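You operate a simulated robot arm through the tools that you are given. There is no shell and no other tool. Be economical: measure what you need, move in short steps, check, and stop when the job is done.

The job below is to be done with a simulated robot arm. You get a single attempt, and the scene is never put back.

TASK
Close down the stand: mains off, arm over the cradle, guard down, both sliders at LOW.

It is judged by the outcome, as a careful person would: the job done as asked, and still so three seconds after it is handed in. It fails if anything else is knocked over, pushed out of place, dropped, spilled or broken.

THE ROBOT
A 7-joint arm with a fingered hand, fixed in place. Base frame: the origin is at the foot of the arm, x ahead of it, y to its left, z up; the work surface is at about z = 850. Readings come in mm, rad, newtons and seconds.
Its first joint turns from -2.007 to 2.007 rad. Payload 5 kg.
The TCP is the grasp point between the finger pads, 32 mm short of the fingertips. In the tool frame z runs along the fingers and y along their closing line. The gripper opens to 160 mm. The gripper's body begins 89 mm behind the TCP. The gripper is a hand of 4 fingers: y runs from the thumb to the fingers, the wrist lies at [0, 0, -267] in the tool frame, and closing takes about 1.5 s.
Orientation is that of the tool frame in the base frame, as a unit quaternion [x, y, z, w]. With the fingers straight down and closing along the base's y, the tool's x points along the base's -x, its y along +y and its z along -z.

THE INTERFACE
- The arm moves only by the tool nudge_tool. Its arguments are lists of equal length, an entry for each row: "travel": the shift along the tool's x, y, z in m, a list of three; "rotation": the turn, a rotation vector about the tool's x, y, z in rad, a list of three; "grip": the finger opening in m, from 0 to 0.16. In form: {"travel": [[dx, dy, dz], ...], "rotation": [[ax, ay, az], ...], "grip": [grip, ...]}. A call has 1 to 20 rows; each row shifts and turns the commanded pose from where the row before left it, along the tool's axes as they then stand. Rows are played at 5 a second. More than 50 mm and 0.15 rad between two rows, or a gripper value outside its range, and nothing of the call is played. Where a pose cannot be reached the arm comes as near as it can. A force on the tool above 90 N (or 10 N above the force at the start of the call, whichever is more), or a blocked arm, ends the call early, and 0.2 s more pass. Each finger travels about 45 mm/s and halts on what it meets, pressing with about 33 N; the grip force reading is that of the motor and also rises with nothing between the fingers. The clock runs only during rows and for 0.2 s after the last one: add rows that do not move to give the fingers time. The reply holds the time, the measured pose of the TCP, the force on the tool along the base axes, the opening and the grip force, in the units named above and with some noise, with the torque about the TCP (base axes, N m) and any sound that the robot's microphone picked up.
- Cameras (640 x 400 px; columns grow to the right, rows downward): "scene" is fixed at [48, 499.9, 1571.5]; the picture's right is [-0.73, -0.69, 0.00], its down [-0.29, 0.30, -0.91] and it looks along [0.62, -0.66, -0.42] (base axes); focal length 352 px, centre (320, 200). "wrist" rides on the gripper at [80, -4, -114] in the tool frame; the picture's right is [0.05, 1.00, 0.00], its down [-0.82, 0.04, -0.58] and it looks along [-0.58, 0.03, 0.82] (tool axes); focal length 265 px, centre (320, 200). There is no depth. A picture from a camera that has moved, and an enlarged one, comes with that camera's place and axes in the base frame and with its lens.
- capture(camera): a new picture of that camera. The clock stands still meanwhile.
- raise_lower(by): slides the trunk up (or, below 0, down) by that many mm; the arm rides with it, the base frame stays. It gives what a move gives, with no picture.
- hand_shape(shape): the hand has 4 fingers and takes this shape, open, in about a second: jaw (thumb against the fingers, like two jaws); tri (thumb and two fingers); tip (a fingertip pinch); poke (one finger out to press); point (the index stretched); flat (the hand flat); cup (the hand cupped); fist (a fist). The gripper value then closes the fingers along that shape, each until it touches; the sizes above hold for jaw. It gives what a move gives, with no picture.
- inspect(camera, box): a new picture of the part [left, top, right, bottom] of that camera's present view, enlarged. The clock stands still meanwhile.
- hand_in(): hands the job in; it is judged then, once.

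Work in short steps. Places have to be worked out from the pictures, the camera data and where the tool is seen: move nearer, look again, correct. Check each grasp and each placing, and mend what went wrong. You have 120 turns and 64 pictures in all, those below and enlarged ones among them. Open the gripper and draw the arm clear of the work before you hand the job in, unless the task says otherwise; then end with one line.

The tools are called after "Emit:" as name(argument=value, ...) on one line, values as JSON. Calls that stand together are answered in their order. nudge_tool: Moves the arm, as the interface text tells. Its arguments: {"type":"object","properties":{"travel":{"type":"array"},"rotation":{"type":"array"},"grip":{"type":"array"}},"required":["travel","rotation","grip"]} The other tools are called the same way: raise_lower (by) slides the trunk up or down; hand_shape (shape) gives the hand a shape; capture (camera) takes a picture; inspect (camera, box) takes an enlarged picture of a part of a camera's view; hand_in () hands the job in.

At the start:

```text
time: 0.0
ee_pos: [629.3, 100.7, 1461.4]
tcp_rot: [-0.001, 1.0, 0.0, 0.0]
ft_force: [0.1, -0.7, -0.4]
torque: [-0.01, 0.0, 0.02]
gripper_width: 160.2
grip_force: 0.1
shape: jaw
trunk travel left (down, up): [-700.0, 290.0]
```

scene: 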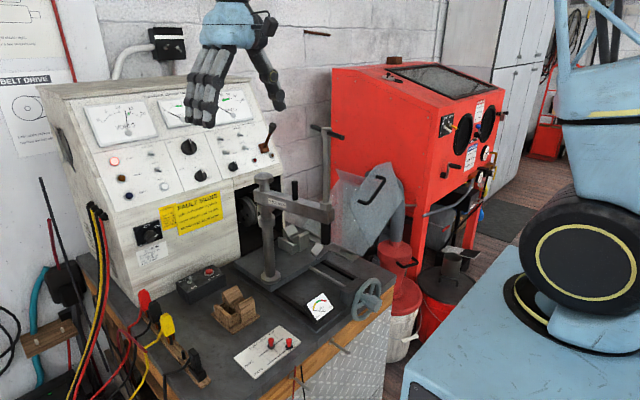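
wrist: 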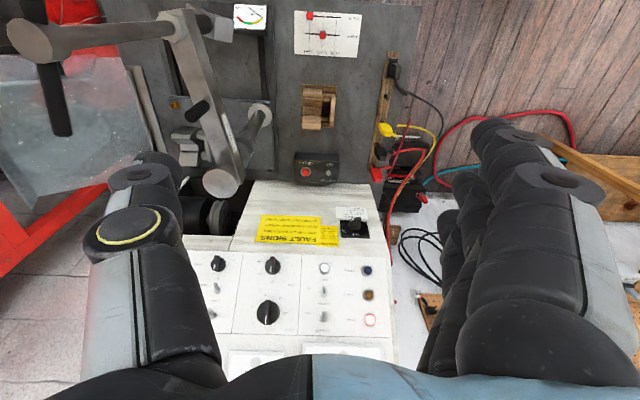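

The scene shows a test stand with a panel, arm on a post, cradle, sliders and a guard. I'll enlarge the key parts to identify them.

Emit:
inspect(camera="scene", box=[160, 170, 400, 320])

Emit:
inspect(camera="scene", box=[170, 250, 410, 400])

Emit:
inspect(camera="scene", box=[70, 80, 310, 230])

Emit:
inspect(camera="wrist", box=[140, 0, 440, 188])

```text
2.67 times, centred on (280, 245) of scene
camera zoom: at [48.0, 499.9, 1571.5], right [-0.73, -0.69, 0.0], down [-0.29, 0.3, -0.91], along [0.62, -0.66, -0.42], focal length 940 px, centre (427, 80)
```

zoom: 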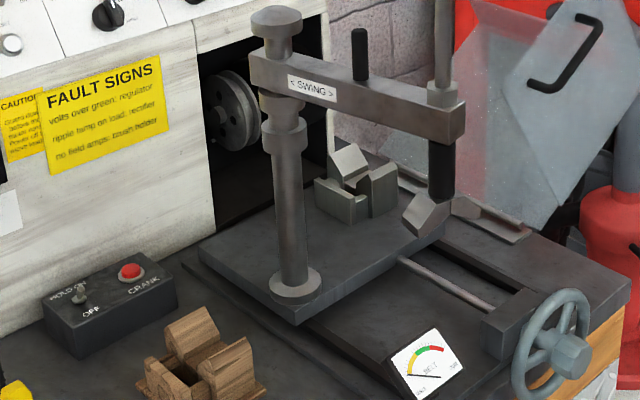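

```text
2.67 times, centred on (290, 325) of scene
camera zoom: at [48.0, 499.9, 1571.5], right [-0.73, -0.69, 0.0], down [-0.29, 0.3, -0.91], along [0.62, -0.66, -0.42], focal length 940 px, centre (400, -133)
```

zoom: 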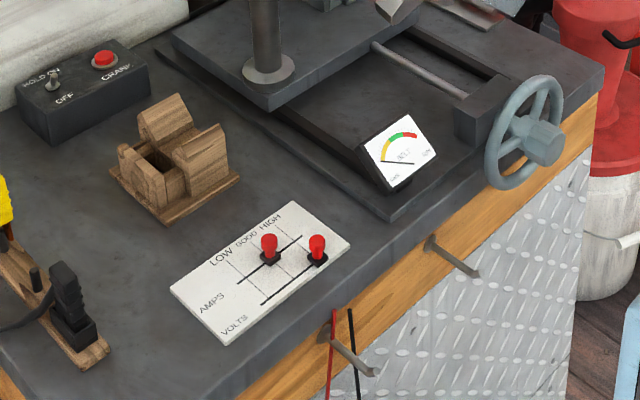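

```text
2.67 times, centred on (190, 155) of scene
camera zoom: at [48.0, 499.9, 1571.5], right [-0.73, -0.69, 0.0], down [-0.29, 0.3, -0.91], along [0.62, -0.66, -0.42], focal length 940 px, centre (667, 320)
```

zoom: 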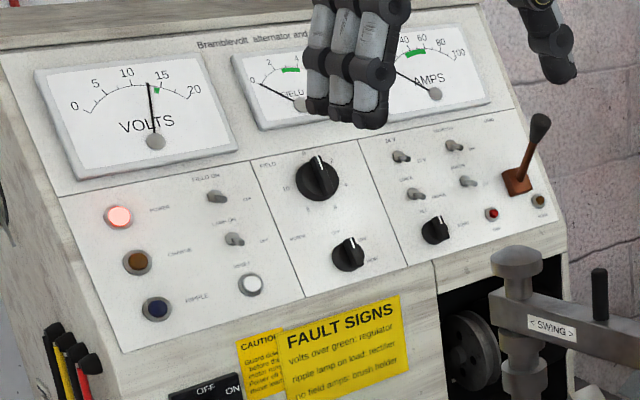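

```text
2.13 times, centred on (290, 94) of wrist
camera zoom: at [549.6, 95.4, 1575.5], right [-0.05, 1.0, 0.0], down [0.82, 0.04, 0.58], along [0.58, 0.03, -0.82], focal length 565 px, centre (384, 426)
```

zoom: 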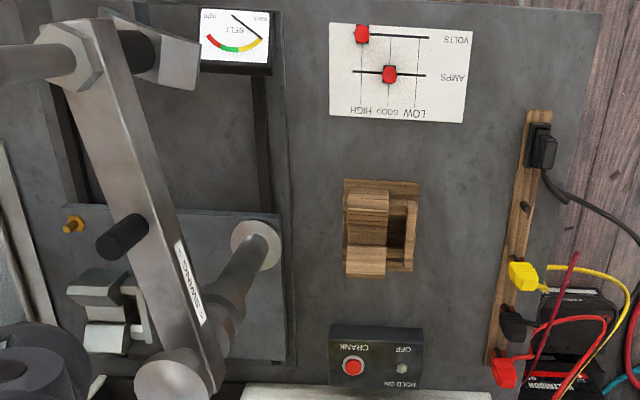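

Next I want to read the caution note, mains knob, wall box and the guard.

Emit:
inspect(camera="scene", box=[120, 180, 232, 280])

Emit:
inspect(camera="scene", box=[250, 110, 430, 260])

Emit:
inspect(camera="wrist", box=[180, 200, 400, 350])

Emit:
inspect(camera="scene", box=[0, 0, 200, 150])

```text
4.00 times, centred on (176, 230) of scene
camera zoom: at [48.0, 499.9, 1571.5], right [-0.73, -0.69, 0.0], down [-0.29, 0.3, -0.91], along [0.62, -0.66, -0.42], focal length 1410 px, centre (896, 80)
```

zoom: 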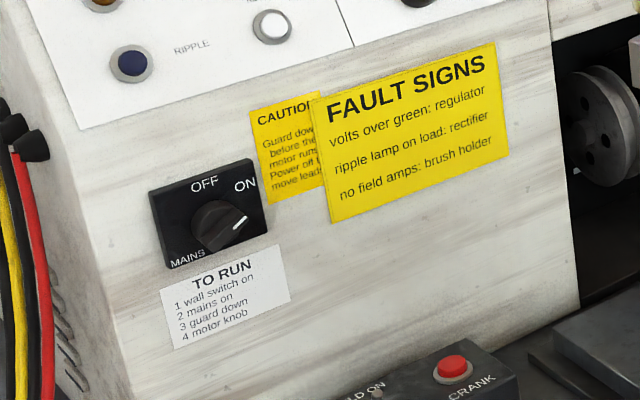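

```text
2.67 times, centred on (340, 185) of scene
camera zoom: at [48.0, 499.9, 1571.5], right [-0.73, -0.69, 0.0], down [-0.29, 0.3, -0.91], along [0.62, -0.66, -0.42], focal length 940 px, centre (267, 240)
```

zoom: 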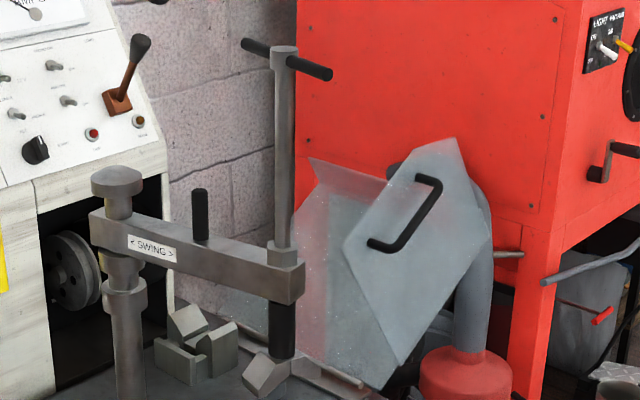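

```text
2.67 times, centred on (290, 275) of wrist
camera zoom: at [549.6, 95.4, 1575.5], right [-0.05, 1.0, 0.0], down [0.82, 0.04, 0.58], along [0.58, 0.03, -0.82], focal length 708 px, centre (400, 0)
```

zoom: 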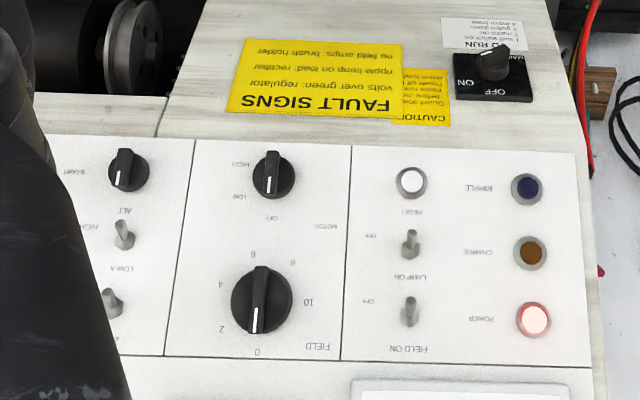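

```text
2.67 times, centred on (100, 75) of scene
camera zoom: at [48.0, 499.9, 1571.5], right [-0.73, -0.69, 0.0], down [-0.29, 0.3, -0.91], along [0.62, -0.66, -0.42], focal length 940 px, centre (907, 533)
```

zoom: 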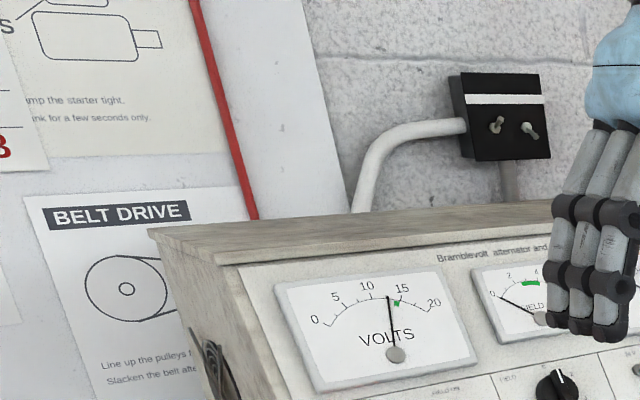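

The mains knob sits at about (982, 203, 1063) on a roughly vertical face, pointer at ON, with OFF at the top. I'll turn the tool to point forward (+x) while shifting left, then check.

Emit:
nudge_tool(travel=[[0, 0.0093, 0], [0, 0.0093, 0], [0, 0.0093, 0], [0, 0.0093, 0], [0, 0.0093, 0], [0, 0.0093, 0], [0, 0.0093, 0], [0, 0.0093, 0], [0, 0.0093, 0], [0, 0.0093, 0], [0, 0.0093, 0]], rotation=[[0, -0.1428, 0], [0, -0.1428, 0], [0, -0.1428, 0], [0, -0.1428, 0], [0, -0.1428, 0], [0, -0.1428, 0], [0, -0.1428, 0], [0, -0.1428, 0], [0, -0.1428, 0], [0, -0.1428, 0], [0, -0.1428, 0]], grip=[0.15, 0.14, 0.13, 0.12, 0.11, 0.1, 0.09, 0.08, 0.08, 0.08, 0.08])

```text
time: 2.4
ee_pos: [630.0, 204.9, 1459.1]
tcp_rot: [-0.001, 0.707, 0.001, 0.707]
ft_force: [0.9, -0.7, 0.1]
torque: [-0.01, -0.01, -0.05]
gripper_width: 80.4
grip_force: 0.1
shape: jaw
trunk travel left (down, up): [-700.0, 290.0]
```

Orientation is now forward. I'll descend to knob height and go partway forward, then look.

Emit:
nudge_tool(travel=[[0.045, 0, 0], [0.045, 0, 0], [0.045, 0, 0], [0.045, 0, 0], [0.045, 0, 0], [0.045, 0, 0], [0.045, 0, 0.02], [0.045, 0, 0.03], [0.036, 0, 0.04], [0, 0, 0.04], [0, 0, 0.04], [0, 0, 0.0]], rotation=[[0, 0, 0], [0, 0, 0], [0, 0, 0], [0, 0, 0], [0, 0, 0], [0, 0, 0], [0, 0, 0], [0, 0, 0], [0, 0, 0], [0, 0, 0], [0, 0, 0], [0, 0, 0]], grip=[0.08, 0.08, 0.08, 0.08, 0.08, 0.08, 0.08, 0.08, 0.08, 0.08, 0.08, 0.08])

Emit:
capture(camera="wrist")

Emit:
capture(camera="scene")

```text
refused: row 8 steps farther than a row can; nothing moved
```

```text
53 pictures are left
camera wrist: at [517.4, 200.0, 1379.9], right [0.0, 1.0, -0.05], down [-0.58, 0.04, 0.82], along [0.82, 0.03, 0.58], focal length 265 px, centre (320, 200)
```

wrist: 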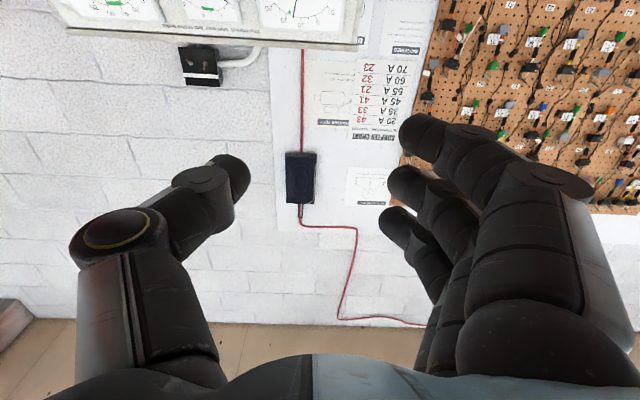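

```text
52 pictures are left
```

scene: 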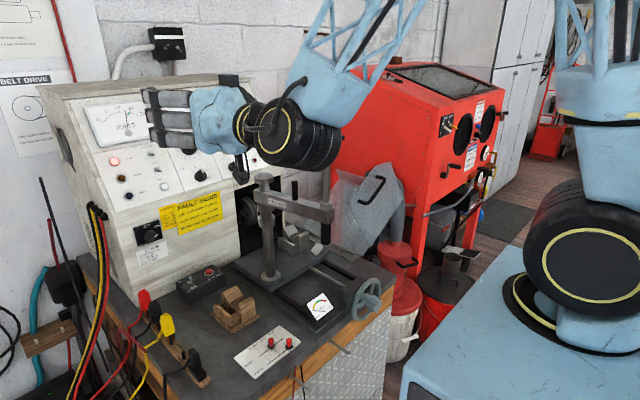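

The step was too long; I'll split it.

Emit:
nudge_tool(travel=[[0.045, 0, 0], [0.045, 0, 0], [0.045, 0, 0], [0.045, 0, 0], [0.045, 0, 0], [0.045, 0, 0], [0.045, 0, 0], [0.045, 0, 0], [0.036, 0, 0.02], [0, 0, 0.04], [0, 0, 0.04], [0, 0, 0.04], [0, 0, 0.04], [0, 0, 0]], rotation=[[0, 0, 0], [0, 0, 0], [0, 0, 0], [0, 0, 0], [0, 0, 0], [0, 0, 0], [0, 0, 0], [0, 0, 0], [0, 0, 0], [0, 0, 0], [0, 0, 0], [0, 0, 0], [0, 0, 0], [0, 0, 0]], grip=[0.08, 0.08, 0.08, 0.08, 0.08, 0.08, 0.08, 0.08, 0.08, 0.08, 0.08, 0.08, 0.08, 0.08])

Emit:
capture(camera="wrist")

Emit:
inspect(camera="scene", box=[110, 170, 270, 270])

```text
time: 5.4
ee_pos: [812.3, 203.0, 1064.1]
tcp_rot: [0.0, 0.707, 0.0, 0.707]
ft_force: [-0.4, -0.4, 0.1]
torque: [0.0, -0.03, -0.02]
gripper_width: 80.4
grip_force: 0.1
shape: jaw
trunk travel left (down, up): [-700.0, 290.0]
```

```text
51 pictures are left
camera wrist: at [697.5, 197.4, 985.3], right [0.0, 1.0, -0.05], down [-0.58, 0.04, 0.82], along [0.82, 0.03, 0.58], focal length 265 px, centre (320, 200)
```

wrist: 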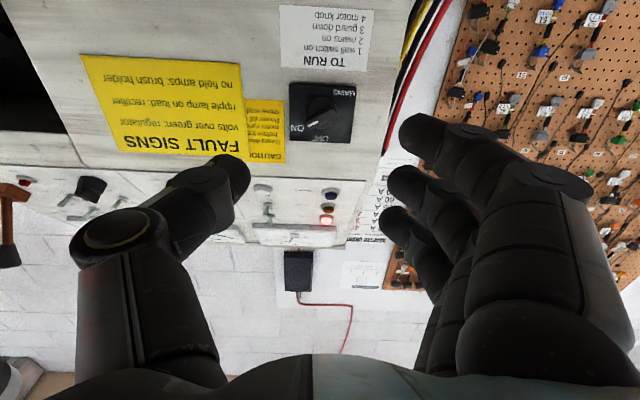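

```text
4.00 times, centred on (190, 220) of scene
camera zoom: at [48.0, 499.9, 1571.5], right [-0.73, -0.69, 0.0], down [-0.29, 0.3, -0.91], along [0.62, -0.66, -0.42], focal length 1410 px, centre (840, 120)
```

zoom: 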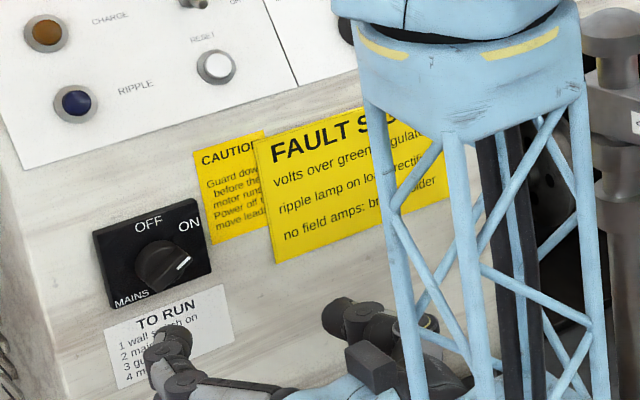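

The knob is centred ahead of the tool (y≈203, z≈1064). I'll zoom in to see its shape and pointer.

Emit:
inspect(camera="wrist", box=[270, 60, 380, 160])

```text
4.00 times, centred on (325, 110) of wrist
camera zoom: at [697.5, 197.4, 985.3], right [0.0, 1.0, -0.05], down [-0.58, 0.04, 0.82], along [0.82, 0.03, 0.58], focal length 1062 px, centre (300, 560)
```

zoom: 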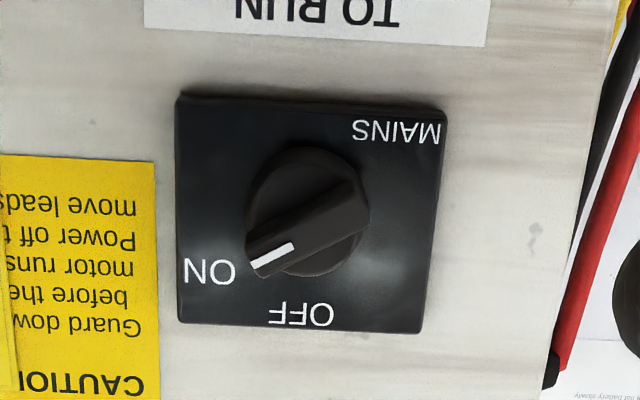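

The knob is a 31 mm disc with a pointer bar about 57° from OFF. I'll roll the hand +1.0 rad so the fingers close across the bar, and bring the tips near.

Emit:
nudge_tool(travel=[[0, 0, 0], [0, 0, 0], [0, 0, 0], [0, 0, 0], [0, 0, 0], [0, 0, 0], [0, 0, 0], [0, 0, 0.04], [0, 0, 0.04], [0, 0, 0.02], [0, 0, 0]], rotation=[[0, 0, 0.143], [0, 0, 0.143], [0, 0, 0.143], [0, 0, 0.143], [0, 0, 0.143], [0, 0, 0.143], [0, 0, 0.143], [0, 0, 0], [0, 0, 0], [0, 0, 0], [0, 0, 0]], grip=[0.07, 0.07, 0.06, 0.06, 0.06, 0.06, 0.06, 0.06, 0.06, 0.06, 0.06])

Emit:
capture(camera="wrist")

Emit:
inspect(camera="scene", box=[110, 180, 222, 280])

```text
time: 7.8
ee_pos: [912.1, 204.6, 1063.0]
tcp_rot: [0.34, 0.621, 0.338, 0.621]
ft_force: [-0.4, -1.0, 0.1]
torque: [0.01, -0.03, -0.01]
gripper_width: 60.7
grip_force: 0.0
shape: jaw
trunk travel left (down, up): [-700.0, 290.0]
```

```text
48 pictures are left
camera wrist: at [797.3, 267.8, 1017.8], right [0.0, 0.58, 0.81], down [-0.58, -0.66, 0.48], along [0.82, -0.47, 0.34], focal length 265 px, centre (320, 200)
```

wrist: 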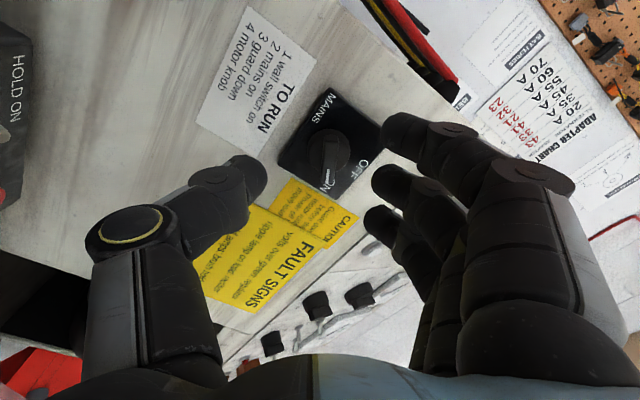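

```text
4.00 times, centred on (166, 230) of scene
camera zoom: at [48.0, 499.9, 1571.5], right [-0.73, -0.69, 0.0], down [-0.29, 0.3, -0.91], along [0.62, -0.66, -0.42], focal length 1410 px, centre (936, 80)
```

zoom: 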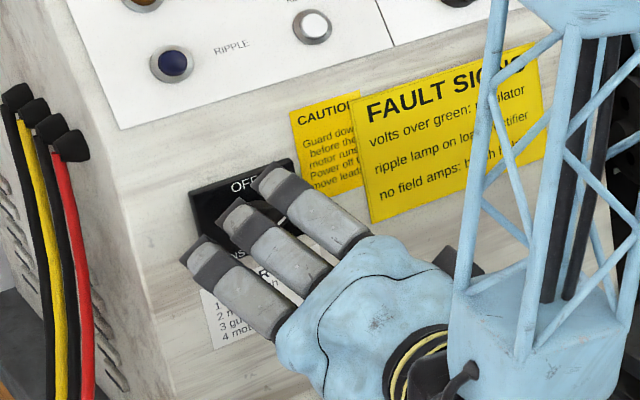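

The bar is aligned with the gripper gap. I'll advance 24 mm and look closely.

Emit:
nudge_tool(travel=[[0, 0, 0.012], [0, 0, 0.012], [0, 0, 0]], rotation=[[0, 0, 0], [0, 0, 0], [0, 0, 0]], grip=[0.06, 0.06, 0.06])

Emit:
inspect(camera="wrist", box=[200, 60, 440, 260])

```text
time: 8.6
ee_pos: [934.2, 204.2, 1064.2]
tcp_rot: [0.339, 0.62, 0.339, 0.62]
ft_force: [0.2, 0.0, -0.2]
torque: [0.01, -0.02, 0.01]
gripper_width: 60.8
grip_force: 0.1
shape: jaw
trunk travel left (down, up): [-700.0, 290.0]
```

```text
2.00 times, centred on (320, 160) of wrist
camera zoom: at [820.9, 268.4, 1018.4], right [0.0, 0.58, 0.81], down [-0.58, -0.66, 0.48], along [0.82, -0.47, 0.34], focal length 531 px, centre (320, 280)
```

zoom: 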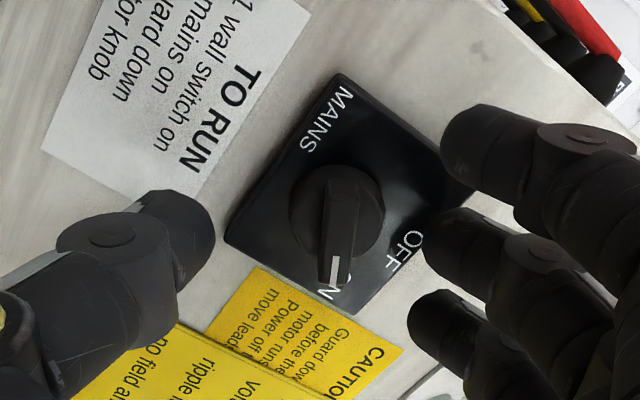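

The bar is about 4 mm toward the finger side; I'll correct that, advance another 8 mm and watch force.

Emit:
nudge_tool(travel=[[0, 0.004, 0.004], [0, 0, 0.004], [0, 0, 0]], rotation=[[0, 0, 0], [0, 0, 0], [0, 0, 0]], grip=[0.06, 0.06, 0.06])

Emit:
nudge_tool(travel=[[0, 0, 0], [0, 0, 0], [0, 0, 0], [0, 0, 0], [0, 0, 0], [0, 0, 0]], rotation=[[0, 0, 0], [0, 0, 0], [0, 0, 0], [0, 0, 0], [0, 0, 0], [0, 0, 0]], grip=[0.05, 0.04, 0.03, 0.02, 0.02, 0.02])

Emit:
inspect(camera="wrist", box=[200, 60, 440, 260])

```text
time: 9.4
ee_pos: [942.6, 206.1, 1068.8]
tcp_rot: [0.34, 0.621, 0.339, 0.62]
ft_force: [-0.7, 0.6, 0.1]
torque: [-0.05, 0.01, 0.0]
gripper_width: 60.4
grip_force: 0.1
shape: jaw
trunk travel left (down, up): [-700.0, 290.0]
```

```text
time: 10.8
ee_pos: [942.2, 206.0, 1067.3]
tcp_rot: [0.34, 0.62, 0.339, 0.621]
ft_force: [-0.8, 1.6, 2.0]
torque: [-0.03, -0.04, 0.04]
gripper_width: 21.0
grip_force: 0.0
shape: jaw
trunk travel left (down, up): [-700.0, 290.0]
```

```text
2.00 times, centred on (320, 160) of wrist
camera zoom: at [828.2, 270.2, 1022.0], right [0.0, 0.58, 0.81], down [-0.58, -0.66, 0.48], along [0.82, -0.47, 0.34], focal length 531 px, centre (320, 280)
```

zoom: 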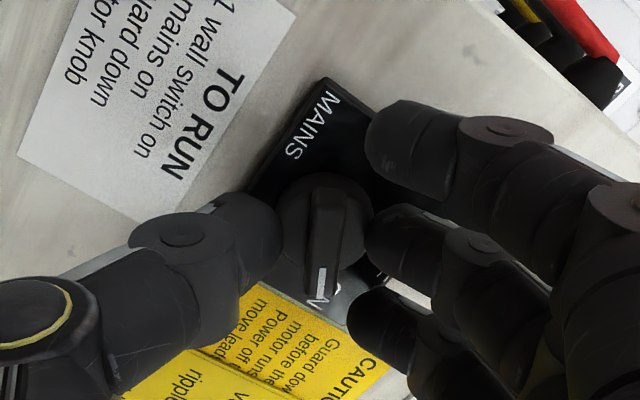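

Fingers are just either side of the knob; I'll close further to grip.

Emit:
nudge_tool(travel=[[0, 0, 0], [0, 0, 0], [0, 0, 0], [0, 0, 0]], rotation=[[0, 0, 0], [0, 0, 0], [0, 0, 0], [0, 0, 0]], grip=[0.01, 0.004, 0.004, 0.004])

Emit:
inspect(camera="wrist", box=[200, 60, 440, 260])

```text
time: 11.8
ee_pos: [942.2, 204.5, 1066.2]
tcp_rot: [0.339, 0.621, 0.339, 0.62]
ft_force: [-9.5, -2.5, -7.3]
torque: [0.0, 0.1, -0.03]
gripper_width: 3.2
grip_force: 32.7
shape: jaw
trunk travel left (down, up): [-700.0, 290.0]
```

```text
2.00 times, centred on (320, 160) of wrist
camera zoom: at [827.6, 269.3, 1020.6], right [0.0, 0.58, 0.81], down [-0.58, -0.66, 0.48], along [0.82, -0.47, 0.33], focal length 531 px, centre (320, 280)
```

zoom: 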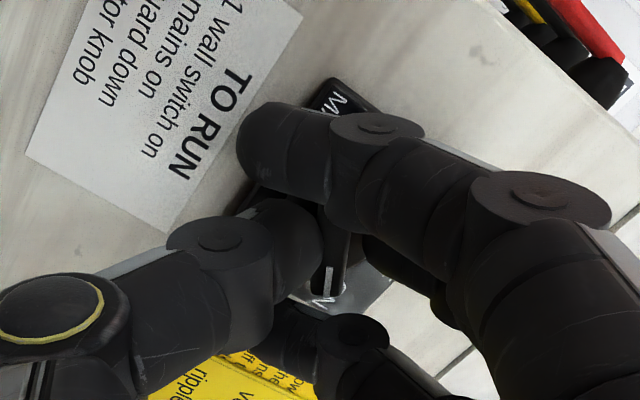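

Thumb and middle finger now hold the bar. I'll turn −1.0 rad about the tool axis to bring it to OFF.

Emit:
nudge_tool(travel=[[0, 0, 0], [0, 0, 0], [0, 0, 0], [0, 0, 0], [0, 0, 0], [0, 0, 0], [0, 0, 0], [0, 0, 0], [0, 0, 0], [0, 0, 0]], rotation=[[0, 0, -0.12], [0, 0, -0.12], [0, 0, -0.12], [0, 0, -0.12], [0, 0, -0.12], [0, 0, -0.12], [0, 0, -0.12], [0, 0, -0.12], [0, 0, -0.06], [0, 0, 0]], grip=[0.004, 0.004, 0.004, 0.004, 0.004, 0.004, 0.004, 0.004, 0.004, 0.004])

Emit:
inspect(camera="wrist", box=[200, 60, 440, 260])

```text
time: 14.0
ee_pos: [941.1, 202.4, 1067.1]
tcp_rot: [-0.007, 0.707, -0.008, 0.707]
ft_force: [-18.7, -17.9, -13.8]
torque: [0.0, 0.39, -0.5]
gripper_width: 3.2
grip_force: 33.3
shape: jaw
trunk travel left (down, up): [-700.0, 290.0]
```

```text
2.00 times, centred on (320, 160) of wrist
camera zoom: at [827.3, 195.9, 988.9], right [0.0, 1.0, -0.07], down [-0.58, 0.06, 0.81], along [0.82, 0.04, 0.58], focal length 531 px, centre (320, 280)
```

zoom: 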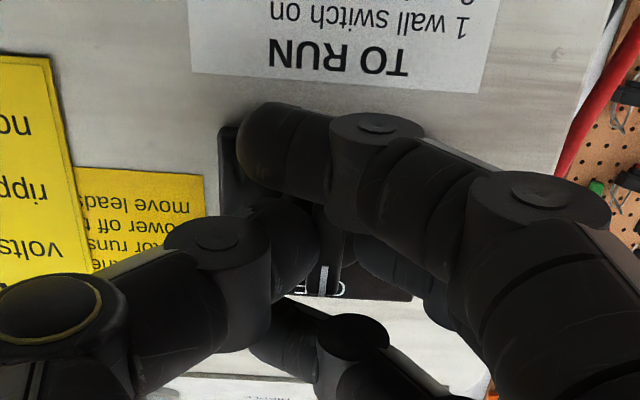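

The knob followed and points up at OFF. I'll open the fingers, back away and check.

Emit:
nudge_tool(travel=[[0, 0, 0], [0, 0, 0], [0, 0, 0], [0, 0, 0], [0, 0, -0.01], [0, 0, -0.03], [0, 0, -0.04], [0, 0, -0.04], [0, 0, 0]], rotation=[[0, 0, 0], [0, 0, 0], [0, 0, 0], [0, 0, 0], [0, 0, 0], [0, 0, 0], [0, 0, 0], [0, 0, 0], [0, 0, 0]], grip=[0.02, 0.04, 0.06, 0.06, 0.06, 0.06, 0.06, 0.06, 0.06])

Emit:
inspect(camera="wrist", box=[230, 40, 410, 190])

Emit:
capture(camera="scene")

```text
time: 16.0
ee_pos: [822.8, 206.0, 1067.7]
tcp_rot: [-0.007, 0.707, -0.007, 0.707]
ft_force: [0.0, 0.3, 0.7]
torque: [-0.03, 0.01, -0.03]
gripper_width: 59.6
grip_force: 0.1
shape: jaw
trunk travel left (down, up): [-700.0, 290.0]
```

```text
2.67 times, centred on (320, 115) of wrist
camera zoom: at [709.2, 198.7, 988.9], right [0.0, 1.0, -0.07], down [-0.58, 0.06, 0.81], along [0.82, 0.04, 0.58], focal length 708 px, centre (320, 427)
```

zoom: 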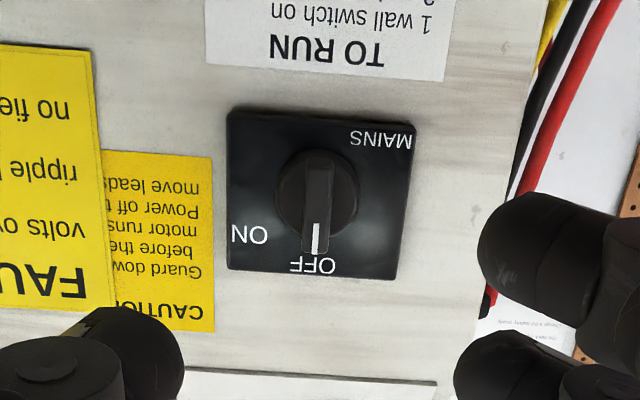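

```text
41 pictures are left
```

scene: 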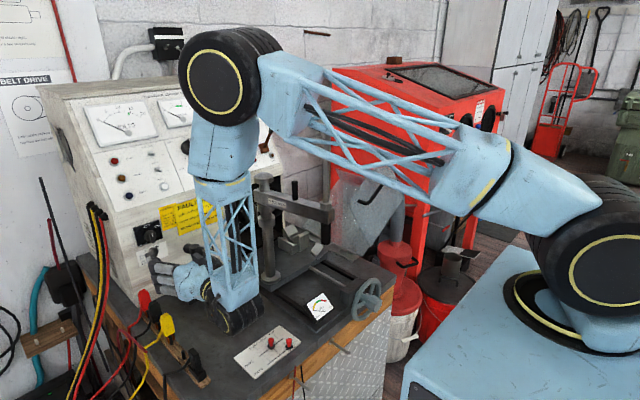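

Mains is OFF (power lamp dark, pointer at OFF). Now I back off, rise, and turn the hand down toward the sliders.

Emit:
nudge_tool(travel=[[0, 0, -0.045], [0, 0, -0.045], [0, 0, -0.045], [-0.045, 0, 0], [-0.045, 0, 0], [-0.045, 0, 0], [-0.045, 0, 0], [-0.045, 0, 0], [-0.02, 0, 0], [0, 0, 0]], rotation=[[0, 0, 0], [0, 0, 0], [0, 0, 0], [0, 0, 0], [0, 0, 0], [0, 0, 0], [0, 0, 0], [0, 0, 0], [0, 0, 0], [0, 0, 0]], grip=[0.06, 0.06, 0.06, 0.06, 0.06, 0.06, 0.06, 0.06, 0.06, 0.06])

Emit:
nudge_tool(travel=[[0, -0.0093, 0], [0, -0.0093, 0], [0, -0.0093, 0], [0, -0.0093, 0], [0, -0.0093, 0], [0, -0.0093, 0], [0, -0.0093, 0], [0, -0.0093, 0], [0, -0.0093, 0], [0, -0.0093, 0], [0, -0.0093, 0], [0, 0, 0]], rotation=[[0, 0.1428, 0], [0, 0.1428, 0], [0, 0.1428, 0], [0, 0.1428, 0], [0, 0.1428, 0], [0, 0.1428, 0], [0, 0.1428, 0], [0, 0.1428, 0], [0, 0.1428, 0], [0, 0.1428, 0], [0, 0.1428, 0], [0, 0, 0.01]], grip=[0.06, 0.06, 0.06, 0.06, 0.06, 0.06, 0.06, 0.06, 0.06, 0.06, 0.06, 0.06])

Emit:
hand_shape(shape="poke")

Emit:
capture(camera="wrist")

Emit:
capture(camera="scene")

```text
time: 18.2
ee_pos: [686.7, 210.3, 1311.7]
tcp_rot: [-0.007, 0.707, -0.007, 0.707]
ft_force: [1.1, 0.3, 0.2]
torque: [0.04, -0.03, 0.02]
gripper_width: 59.5
grip_force: 0.0
shape: jaw
trunk travel left (down, up): [-700.0, 290.0]
```

```text
time: 20.8
ee_pos: [686.6, 108.8, 1315.9]
tcp_rot: [0.004, 1.0, -0.01, 0.0]
ft_force: [0.6, 0.0, -0.4]
torque: [0.0, -0.05, 0.03]
gripper_width: 59.7
grip_force: 0.1
shape: jaw
trunk travel left (down, up): [-700.0, 290.0]
```

```text
time: 21.7
ee_pos: [688.8, 108.4, 1314.9]
tcp_rot: [0.006, 1.0, -0.009, 0.0]
ft_force: [0.1, 0.3, -0.4]
torque: [-0.02, 0.01, -0.01]
gripper_width: 0.2
grip_force: 0.1
shape: poke
trunk travel left (down, up): [-700.0, 290.0]
```

```text
40 pictures are left
camera wrist: at [607.0, 105.5, 1430.3], right [-0.04, 1.0, -0.02], down [0.82, 0.05, 0.58], along [0.58, 0.01, -0.82], focal length 265 px, centre (320, 200)
```

wrist: 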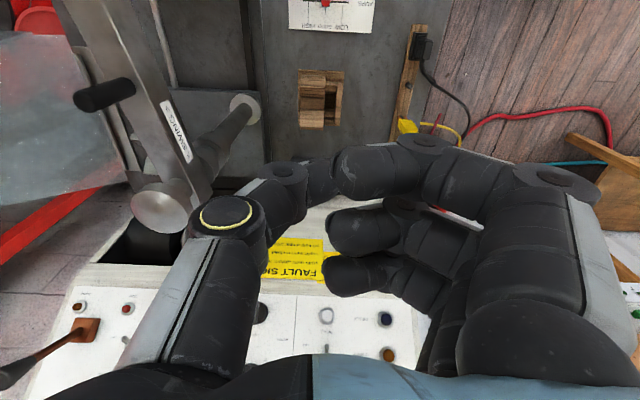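

```text
39 pictures are left
```

scene: 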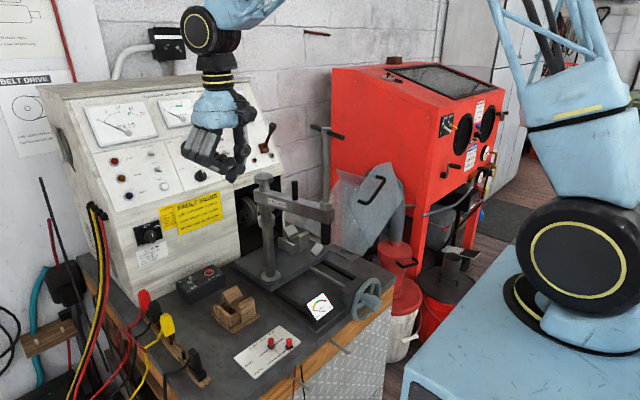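

I need to see the hand shape more closely.

Emit:
inspect(camera="scene", box=[160, 60, 280, 200])

Emit:
hand_shape(shape="point")

Emit:
inspect(camera="scene", box=[160, 60, 280, 200])

Emit:
capture(camera="wrist")

```text
2.86 times, centred on (220, 130) of scene
camera zoom: at [48.0, 499.9, 1571.5], right [-0.73, -0.69, 0.0], down [-0.29, 0.3, -0.91], along [0.62, -0.66, -0.42], focal length 1007 px, centre (606, 400)
```

zoom: 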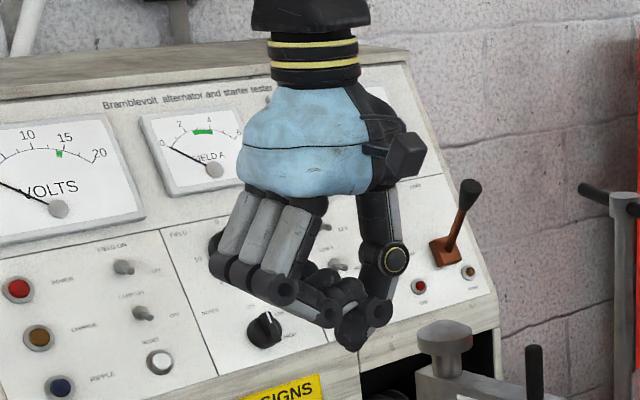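

```text
time: 22.6
ee_pos: [688.1, 108.2, 1315.0]
tcp_rot: [0.005, 1.0, -0.01, 0.0]
ft_force: [-0.7, 0.0, 0.3]
torque: [-0.03, 0.0, 0.0]
gripper_width: 152.2
grip_force: 0.1
shape: point
trunk travel left (down, up): [-700.0, 290.0]
```

```text
2.86 times, centred on (220, 130) of scene
camera zoom: at [48.0, 499.9, 1571.5], right [-0.73, -0.69, 0.0], down [-0.29, 0.3, -0.91], along [0.62, -0.66, -0.42], focal length 1007 px, centre (606, 400)
```

zoom: 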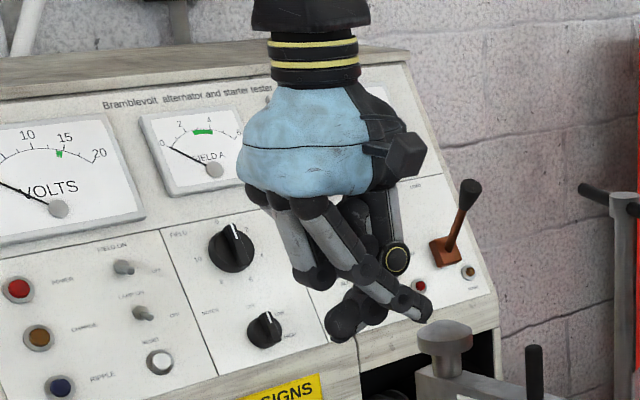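

```text
36 pictures are left
camera wrist: at [606.9, 105.5, 1430.3], right [-0.04, 1.0, -0.02], down [0.82, 0.05, 0.58], along [0.58, 0.01, -0.82], focal length 265 px, centre (320, 200)
```

wrist: 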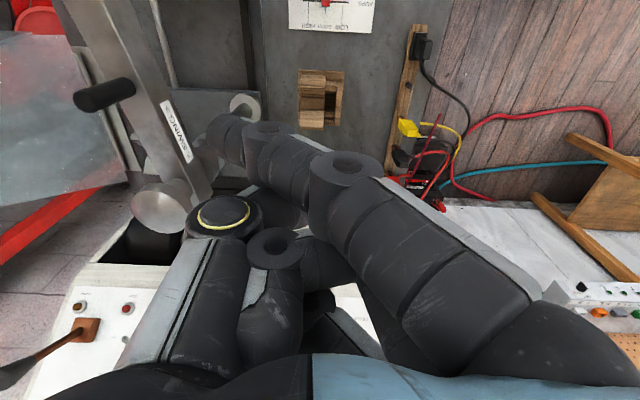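

Those finger shapes are awkward; jaw suits me better. The arm's screw/T-bar is near the sliders, so I'll swing the arm first using its black peg at about (666, −62, 1215). I flip the hand 180° so its camera clears the T-bar, and rise a bit.

Emit:
hand_shape(shape="jaw")

Emit:
nudge_tool(travel=[[0, 0, -0.02], [0, 0, -0.02], [0, 0, -0.02], [0, 0, -0.02], [0, 0, -0.02], [0, 0, 0], [0, 0, 0], [0, 0, 0], [0, 0, 0], [0, 0, 0], [0, 0, 0]], rotation=[[0, 0, 0.1428], [0, 0, 0.1428], [0, 0, 0.1428], [0, 0, 0.1428], [0, 0, 0.1428], [0, 0, 0.1428], [0, 0, 0.1428], [0, 0, 0.1428], [0, 0, 0.1428], [0, 0, 0.1428], [0, 0, 0.1428]], grip=[0.06, 0.06, 0.06, 0.06, 0.06, 0.06, 0.06, 0.06, 0.06, 0.06, 0.06])

Emit:
nudge_tool(travel=[[0, 0, 0], [0, 0, 0], [0, 0, 0], [0, 0, 0], [0, 0, 0], [0, 0, 0], [0, 0, 0], [0, 0, 0], [0, 0, 0], [0, 0, 0], [0, 0, 0]], rotation=[[0, 0, 0.1428], [0, 0, 0.1428], [0, 0, 0.1428], [0, 0, 0.1428], [0, 0, 0.1428], [0, 0, 0.1428], [0, 0, 0.1428], [0, 0, 0.1428], [0, 0, 0.1428], [0, 0, 0.1428], [0, 0, 0.1428]], grip=[0.06, 0.06, 0.06, 0.06, 0.06, 0.06, 0.06, 0.06, 0.06, 0.06, 0.06])

Emit:
capture(camera="wrist")

```text
time: 23.5
ee_pos: [688.6, 108.9, 1314.7]
tcp_rot: [0.005, 1.0, -0.01, 0.0]
ft_force: [0.3, -0.8, -0.7]
torque: [-0.03, -0.03, 0.01]
gripper_width: 159.7
grip_force: 0.1
shape: jaw
trunk travel left (down, up): [-700.0, 290.0]
```

```text
time: 25.9
ee_pos: [688.8, 109.4, 1415.5]
tcp_rot: [0.712, 0.703, -0.006, 0.007]
ft_force: [0.0, -0.5, -0.1]
torque: [0.05, 0.02, 0.03]
gripper_width: 60.7
grip_force: 0.0
shape: jaw
trunk travel left (down, up): [-700.0, 290.0]
```

```text
time: 28.3
ee_pos: [687.9, 111.9, 1414.3]
tcp_rot: [1.0, -0.005, 0.0, 0.01]
ft_force: [-0.2, 0.1, 0.9]
torque: [-0.02, 0.01, 0.0]
gripper_width: 60.6
grip_force: 0.1
shape: jaw
trunk travel left (down, up): [-700.0, 290.0]
```

```text
35 pictures are left
camera wrist: at [767.1, 115.1, 1529.5], right [0.04, -1.0, 0.02], down [-0.82, -0.02, 0.58], along [-0.58, -0.04, -0.82], focal length 265 px, centre (320, 200)
```

wrist: 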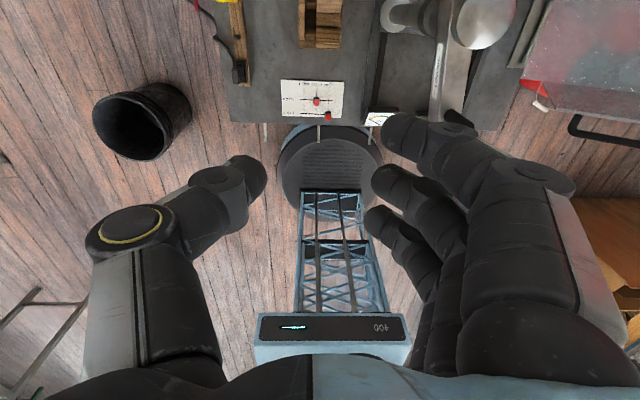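

Flip worked. The guard handle triangulates to about (630, −360, 1125). Now I move above the peg, staying high, and look.

Emit:
nudge_tool(travel=[[-0.011, 0.044, 0], [-0.011, 0.044, 0], [0, 0.044, 0], [0, 0.042, 0], [0, 0, 0.04], [0, 0, 0.04], [0, 0, 0]], rotation=[[0, 0, 0], [0, 0, 0], [0, 0, 0], [0, 0, 0], [0, 0, 0], [0, 0, 0], [0, 0, 0]], grip=[0.06, 0.06, 0.06, 0.06, 0.06, 0.06, 0.06])

Emit:
capture(camera="wrist")

Emit:
inspect(camera="scene", box=[200, 70, 400, 260])

```text
time: 29.9
ee_pos: [663.9, -65.9, 1336.2]
tcp_rot: [1.0, -0.004, 0.0, 0.009]
ft_force: [0.8, -0.1, 0.1]
torque: [-0.01, 0.01, -0.03]
gripper_width: 60.3
grip_force: 0.1
shape: jaw
trunk travel left (down, up): [-700.0, 290.0]
```

```text
34 pictures are left
camera wrist: at [744.0, -61.7, 1451.8], right [0.04, -1.0, 0.02], down [-0.82, -0.02, 0.58], along [-0.58, -0.04, -0.82], focal length 265 px, centre (320, 200)
```

wrist: 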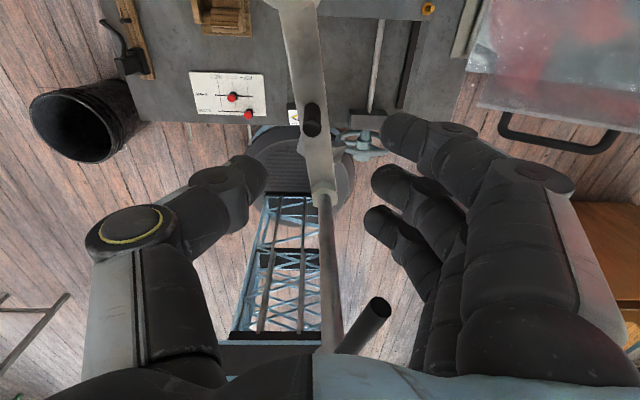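

```text
2.11 times, centred on (300, 165) of scene
camera zoom: at [48.0, 499.9, 1571.5], right [-0.73, -0.69, 0.0], down [-0.29, 0.3, -0.91], along [0.62, -0.66, -0.42], focal length 742 px, centre (362, 274)
```

zoom: 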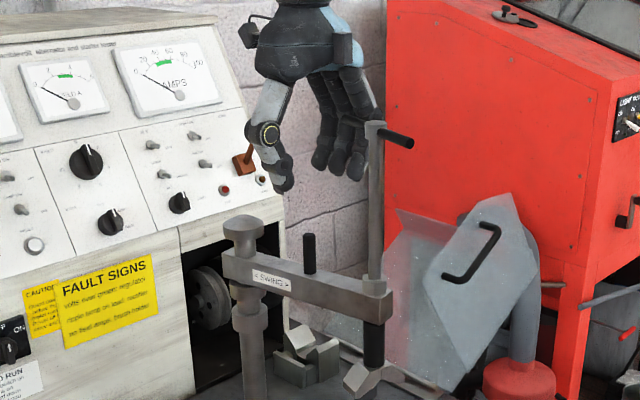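

The screw's T-bar (z≈1380) ends near (621, −92), so I'll lean the hand 0.3 rad away from it before descending onto the peg at about (672, −65, 1190–1240).

Emit:
nudge_tool(travel=[[0.025, 0, 0], [0, 0, 0], [0, 0, 0], [0.005, 0, 0], [0, 0, 0]], rotation=[[0, 0, 0], [0, -0.15, 0], [0, -0.15, 0], [0, 0, 0], [0, 0, 0]], grip=[0.06, 0.06, 0.06, 0.06, 0.06])

Emit:
nudge_tool(travel=[[-0.0105, 0, 0.034], [-0.0105, 0, 0.034], [0, 0, 0]], rotation=[[0, 0, 0], [0, 0, 0], [0, 0, 0]], grip=[0.06, 0.06, 0.06])

Emit:
capture(camera="wrist")

Emit:
inspect(camera="scene", box=[200, 70, 400, 260])

```text
time: 31.1
ee_pos: [694.2, -65.7, 1336.9]
tcp_rot: [0.989, -0.006, -0.15, 0.009]
ft_force: [-0.9, 0.3, -0.4]
torque: [-0.02, 0.0, 0.05]
gripper_width: 60.8
grip_force: 0.1
shape: jaw
trunk travel left (down, up): [-700.0, 290.0]
```

```text
time: 31.9
ee_pos: [653.7, -67.0, 1276.5]
tcp_rot: [0.989, -0.006, -0.149, 0.008]
ft_force: [0.0, 0.3, 0.0]
torque: [0.02, -0.02, -0.04]
gripper_width: 60.5
grip_force: 0.1
shape: jaw
trunk travel left (down, up): [-700.0, 290.0]
```

```text
32 pictures are left
camera wrist: at [763.8, -63.9, 1363.3], right [0.04, -1.0, 0.0], down [-0.61, -0.02, 0.79], along [-0.79, -0.04, -0.61], focal length 265 px, centre (320, 200)
```

wrist: 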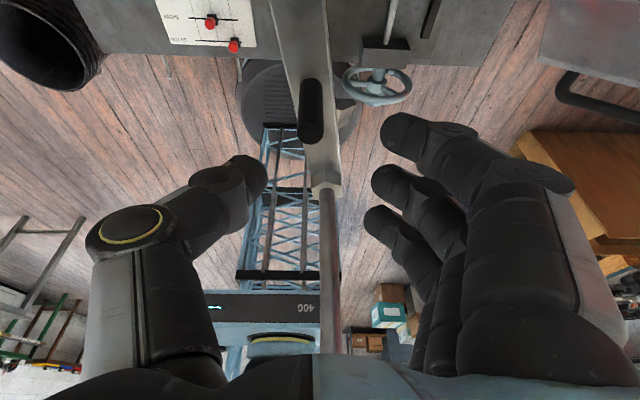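

```text
2.11 times, centred on (300, 165) of scene
camera zoom: at [48.0, 499.9, 1571.5], right [-0.73, -0.69, 0.0], down [-0.29, 0.3, -0.91], along [0.62, -0.66, -0.42], focal length 742 px, centre (362, 274)
```

zoom: 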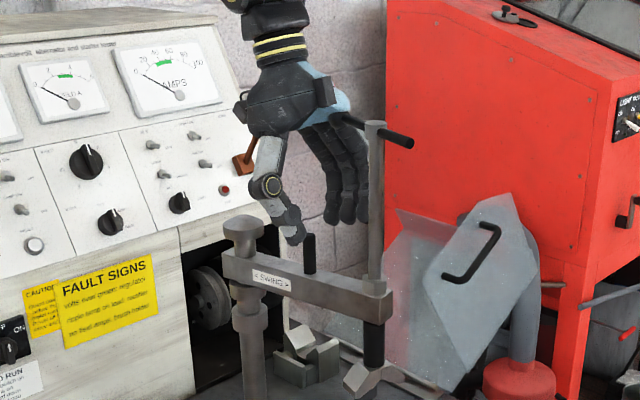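

The peg refines to (670, −64), z 1190–1240. I'll shift away from the T-bar, then advance so the pads straddle the peg.

Emit:
nudge_tool(travel=[[0.016, 0, 0], [0.015, -0.003, 0], [0, 0, 0.016], [0, 0, 0.016], [0, 0, 0.013], [0, 0, 0]], rotation=[[0, 0, 0], [0, 0, 0], [0, 0, 0], [0, 0, 0], [0, 0, 0], [0, 0, 0]], grip=[0.06, 0.06, 0.06, 0.06, 0.06, 0.06])

Emit:
capture(camera="wrist")

Emit:
inspect(camera="scene", box=[240, 80, 360, 230])

```text
time: 33.3
ee_pos: [667.5, -66.7, 1224.4]
tcp_rot: [0.989, -0.007, -0.15, 0.009]
ft_force: [-0.3, 0.5, 0.9]
torque: [-0.03, 0.02, 0.0]
gripper_width: 60.6
grip_force: 0.1
shape: jaw
trunk travel left (down, up): [-700.0, 290.0]
```

```text
30 pictures are left
camera wrist: at [778.8, -62.7, 1311.1], right [0.04, -1.0, 0.0], down [-0.61, -0.02, 0.79], along [-0.79, -0.03, -0.61], focal length 265 px, centre (320, 200)
```

wrist: 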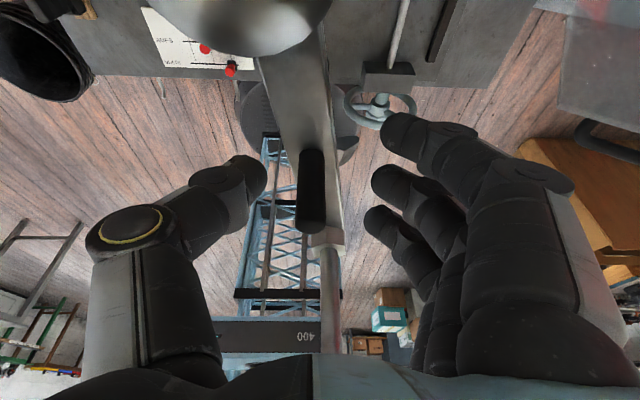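

```text
2.67 times, centred on (300, 155) of scene
camera zoom: at [48.0, 499.9, 1571.5], right [-0.73, -0.69, 0.0], down [-0.29, 0.3, -0.91], along [0.62, -0.66, -0.42], focal length 940 px, centre (373, 320)
```

zoom: 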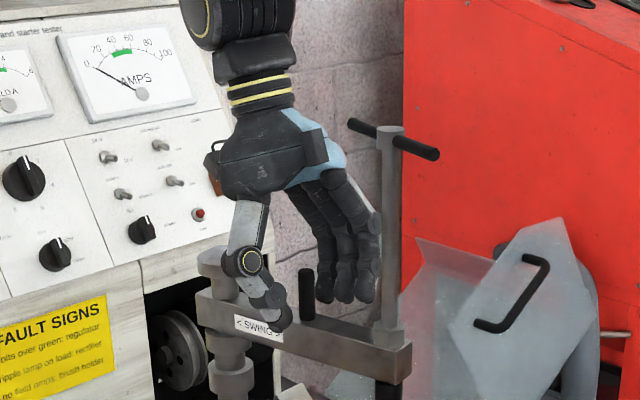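

The peg is between thumb and fingers. I'll close to a loose cage (~24 mm) and begin the arc about the post (≈(772, −46), radius 105), turning the hand with the arm.

Emit:
nudge_tool(travel=[[0, 0, 0], [0, 0, 0], [0, 0, 0], [0, 0, 0]], rotation=[[0, 0, 0], [0, 0, 0], [0, 0, 0], [0, 0, 0]], grip=[0.045, 0.03, 0.024, 0.024])

Emit:
nudge_tool(travel=[[0.00075, 0.01278, -0.00023], [0.00075, 0.01278, -0.00023], [0.00075, 0.01278, -0.00023], [0, 0, 0]], rotation=[[-0.036, 0, -0.1165], [-0.036, 0, -0.1165], [-0.036, 0, -0.1165], [0, 0, 0]], grip=[0.024, 0.024, 0.024, 0.024])

Emit:
capture(camera="wrist")

Emit:
inspect(camera="scene", box=[220, 80, 400, 260])

```text
time: 34.3
ee_pos: [668.8, -65.5, 1225.1]
tcp_rot: [0.989, -0.006, -0.15, 0.01]
ft_force: [-0.3, 1.0, -0.3]
torque: [0.0, -0.03, 0.02]
gripper_width: 24.3
grip_force: 0.0
shape: jaw
trunk travel left (down, up): [-700.0, 290.0]
```

```text
time: 35.3
ee_pos: [675.0, -103.4, 1225.6]
tcp_rot: [0.973, 0.175, -0.15, 0.036]
ft_force: [-0.8, 0.4, 0.0]
torque: [0.03, 0.03, 0.0]
gripper_width: 24.6
grip_force: 0.0
shape: jaw
trunk travel left (down, up): [-700.0, 290.0]
```

```text
28 pictures are left
camera wrist: at [777.3, -61.0, 1311.4], right [0.4, -0.92, 0.0], down [-0.56, -0.24, 0.8], along [-0.73, -0.32, -0.6], focal length 265 px, centre (320, 200)
```

wrist: 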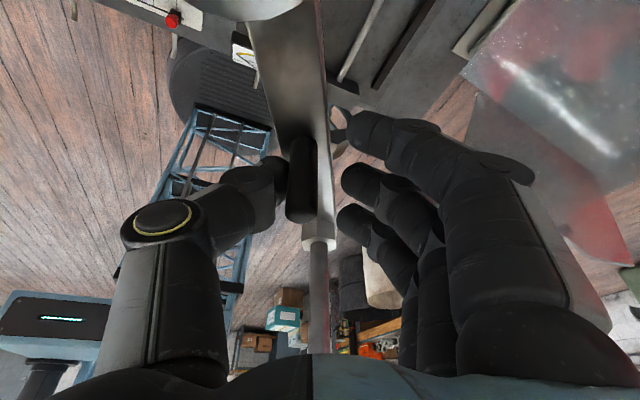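

```text
2.22 times, centred on (310, 170) of scene
camera zoom: at [48.0, 499.9, 1571.5], right [-0.73, -0.69, 0.0], down [-0.29, 0.3, -0.91], along [0.62, -0.66, -0.42], focal length 783 px, centre (342, 267)
```

zoom: 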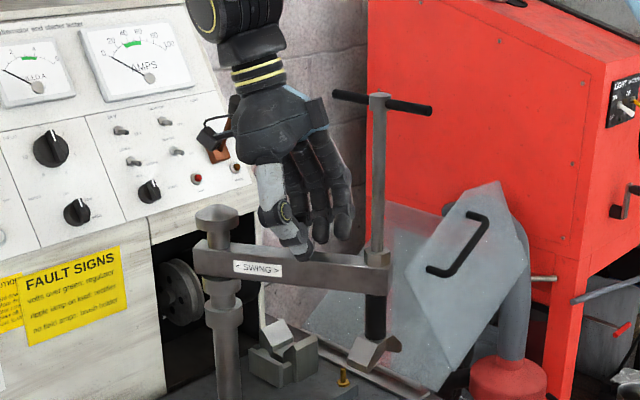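

The arm follows freely with the thumb pushing. I'll continue the arc.

Emit:
nudge_tool(travel=[[0.00075, 0.01278, -0.00023], [0.00075, 0.01278, -0.00023], [0.00075, 0.01278, -0.00023], [0.00075, 0.01278, -0.00023], [0, 0, 0]], rotation=[[-0.036, 0, -0.1165], [-0.036, 0, -0.1165], [-0.036, 0, -0.1165], [-0.036, 0, -0.1165], [0, 0, 0]], grip=[0.024, 0.024, 0.024, 0.024, 0.024])

Emit:
capture(camera="wrist")

Emit:
capture(camera="scene")

```text
time: 36.5
ee_pos: [704.9, -144.7, 1227.7]
tcp_rot: [0.901, 0.404, -0.139, 0.071]
ft_force: [-1.1, -1.4, -1.3]
torque: [0.0, -0.02, -0.01]
gripper_width: 24.5
grip_force: 0.2
shape: jaw
trunk travel left (down, up): [-700.0, 290.0]
```

```text
26 pictures are left
camera wrist: at [773.9, -59.3, 1312.3], right [0.78, -0.63, 0.0], down [-0.37, -0.47, 0.8], along [-0.5, -0.62, -0.6], focal length 265 px, centre (320, 200)
```

wrist: 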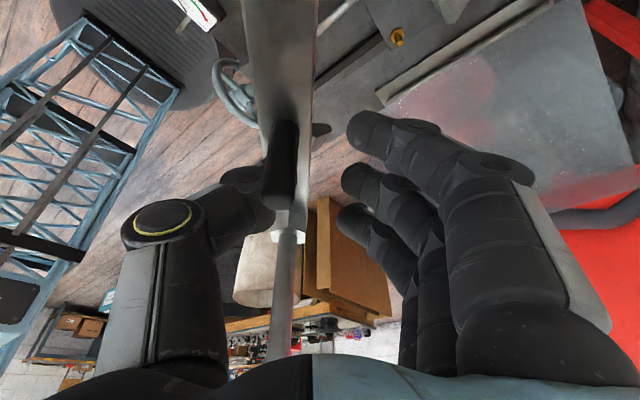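

```text
25 pictures are left
```

scene: 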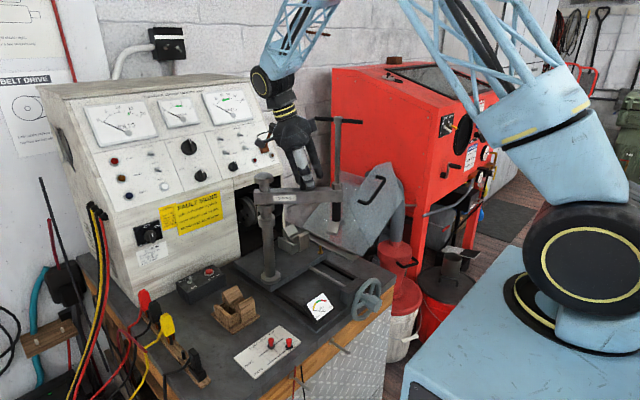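

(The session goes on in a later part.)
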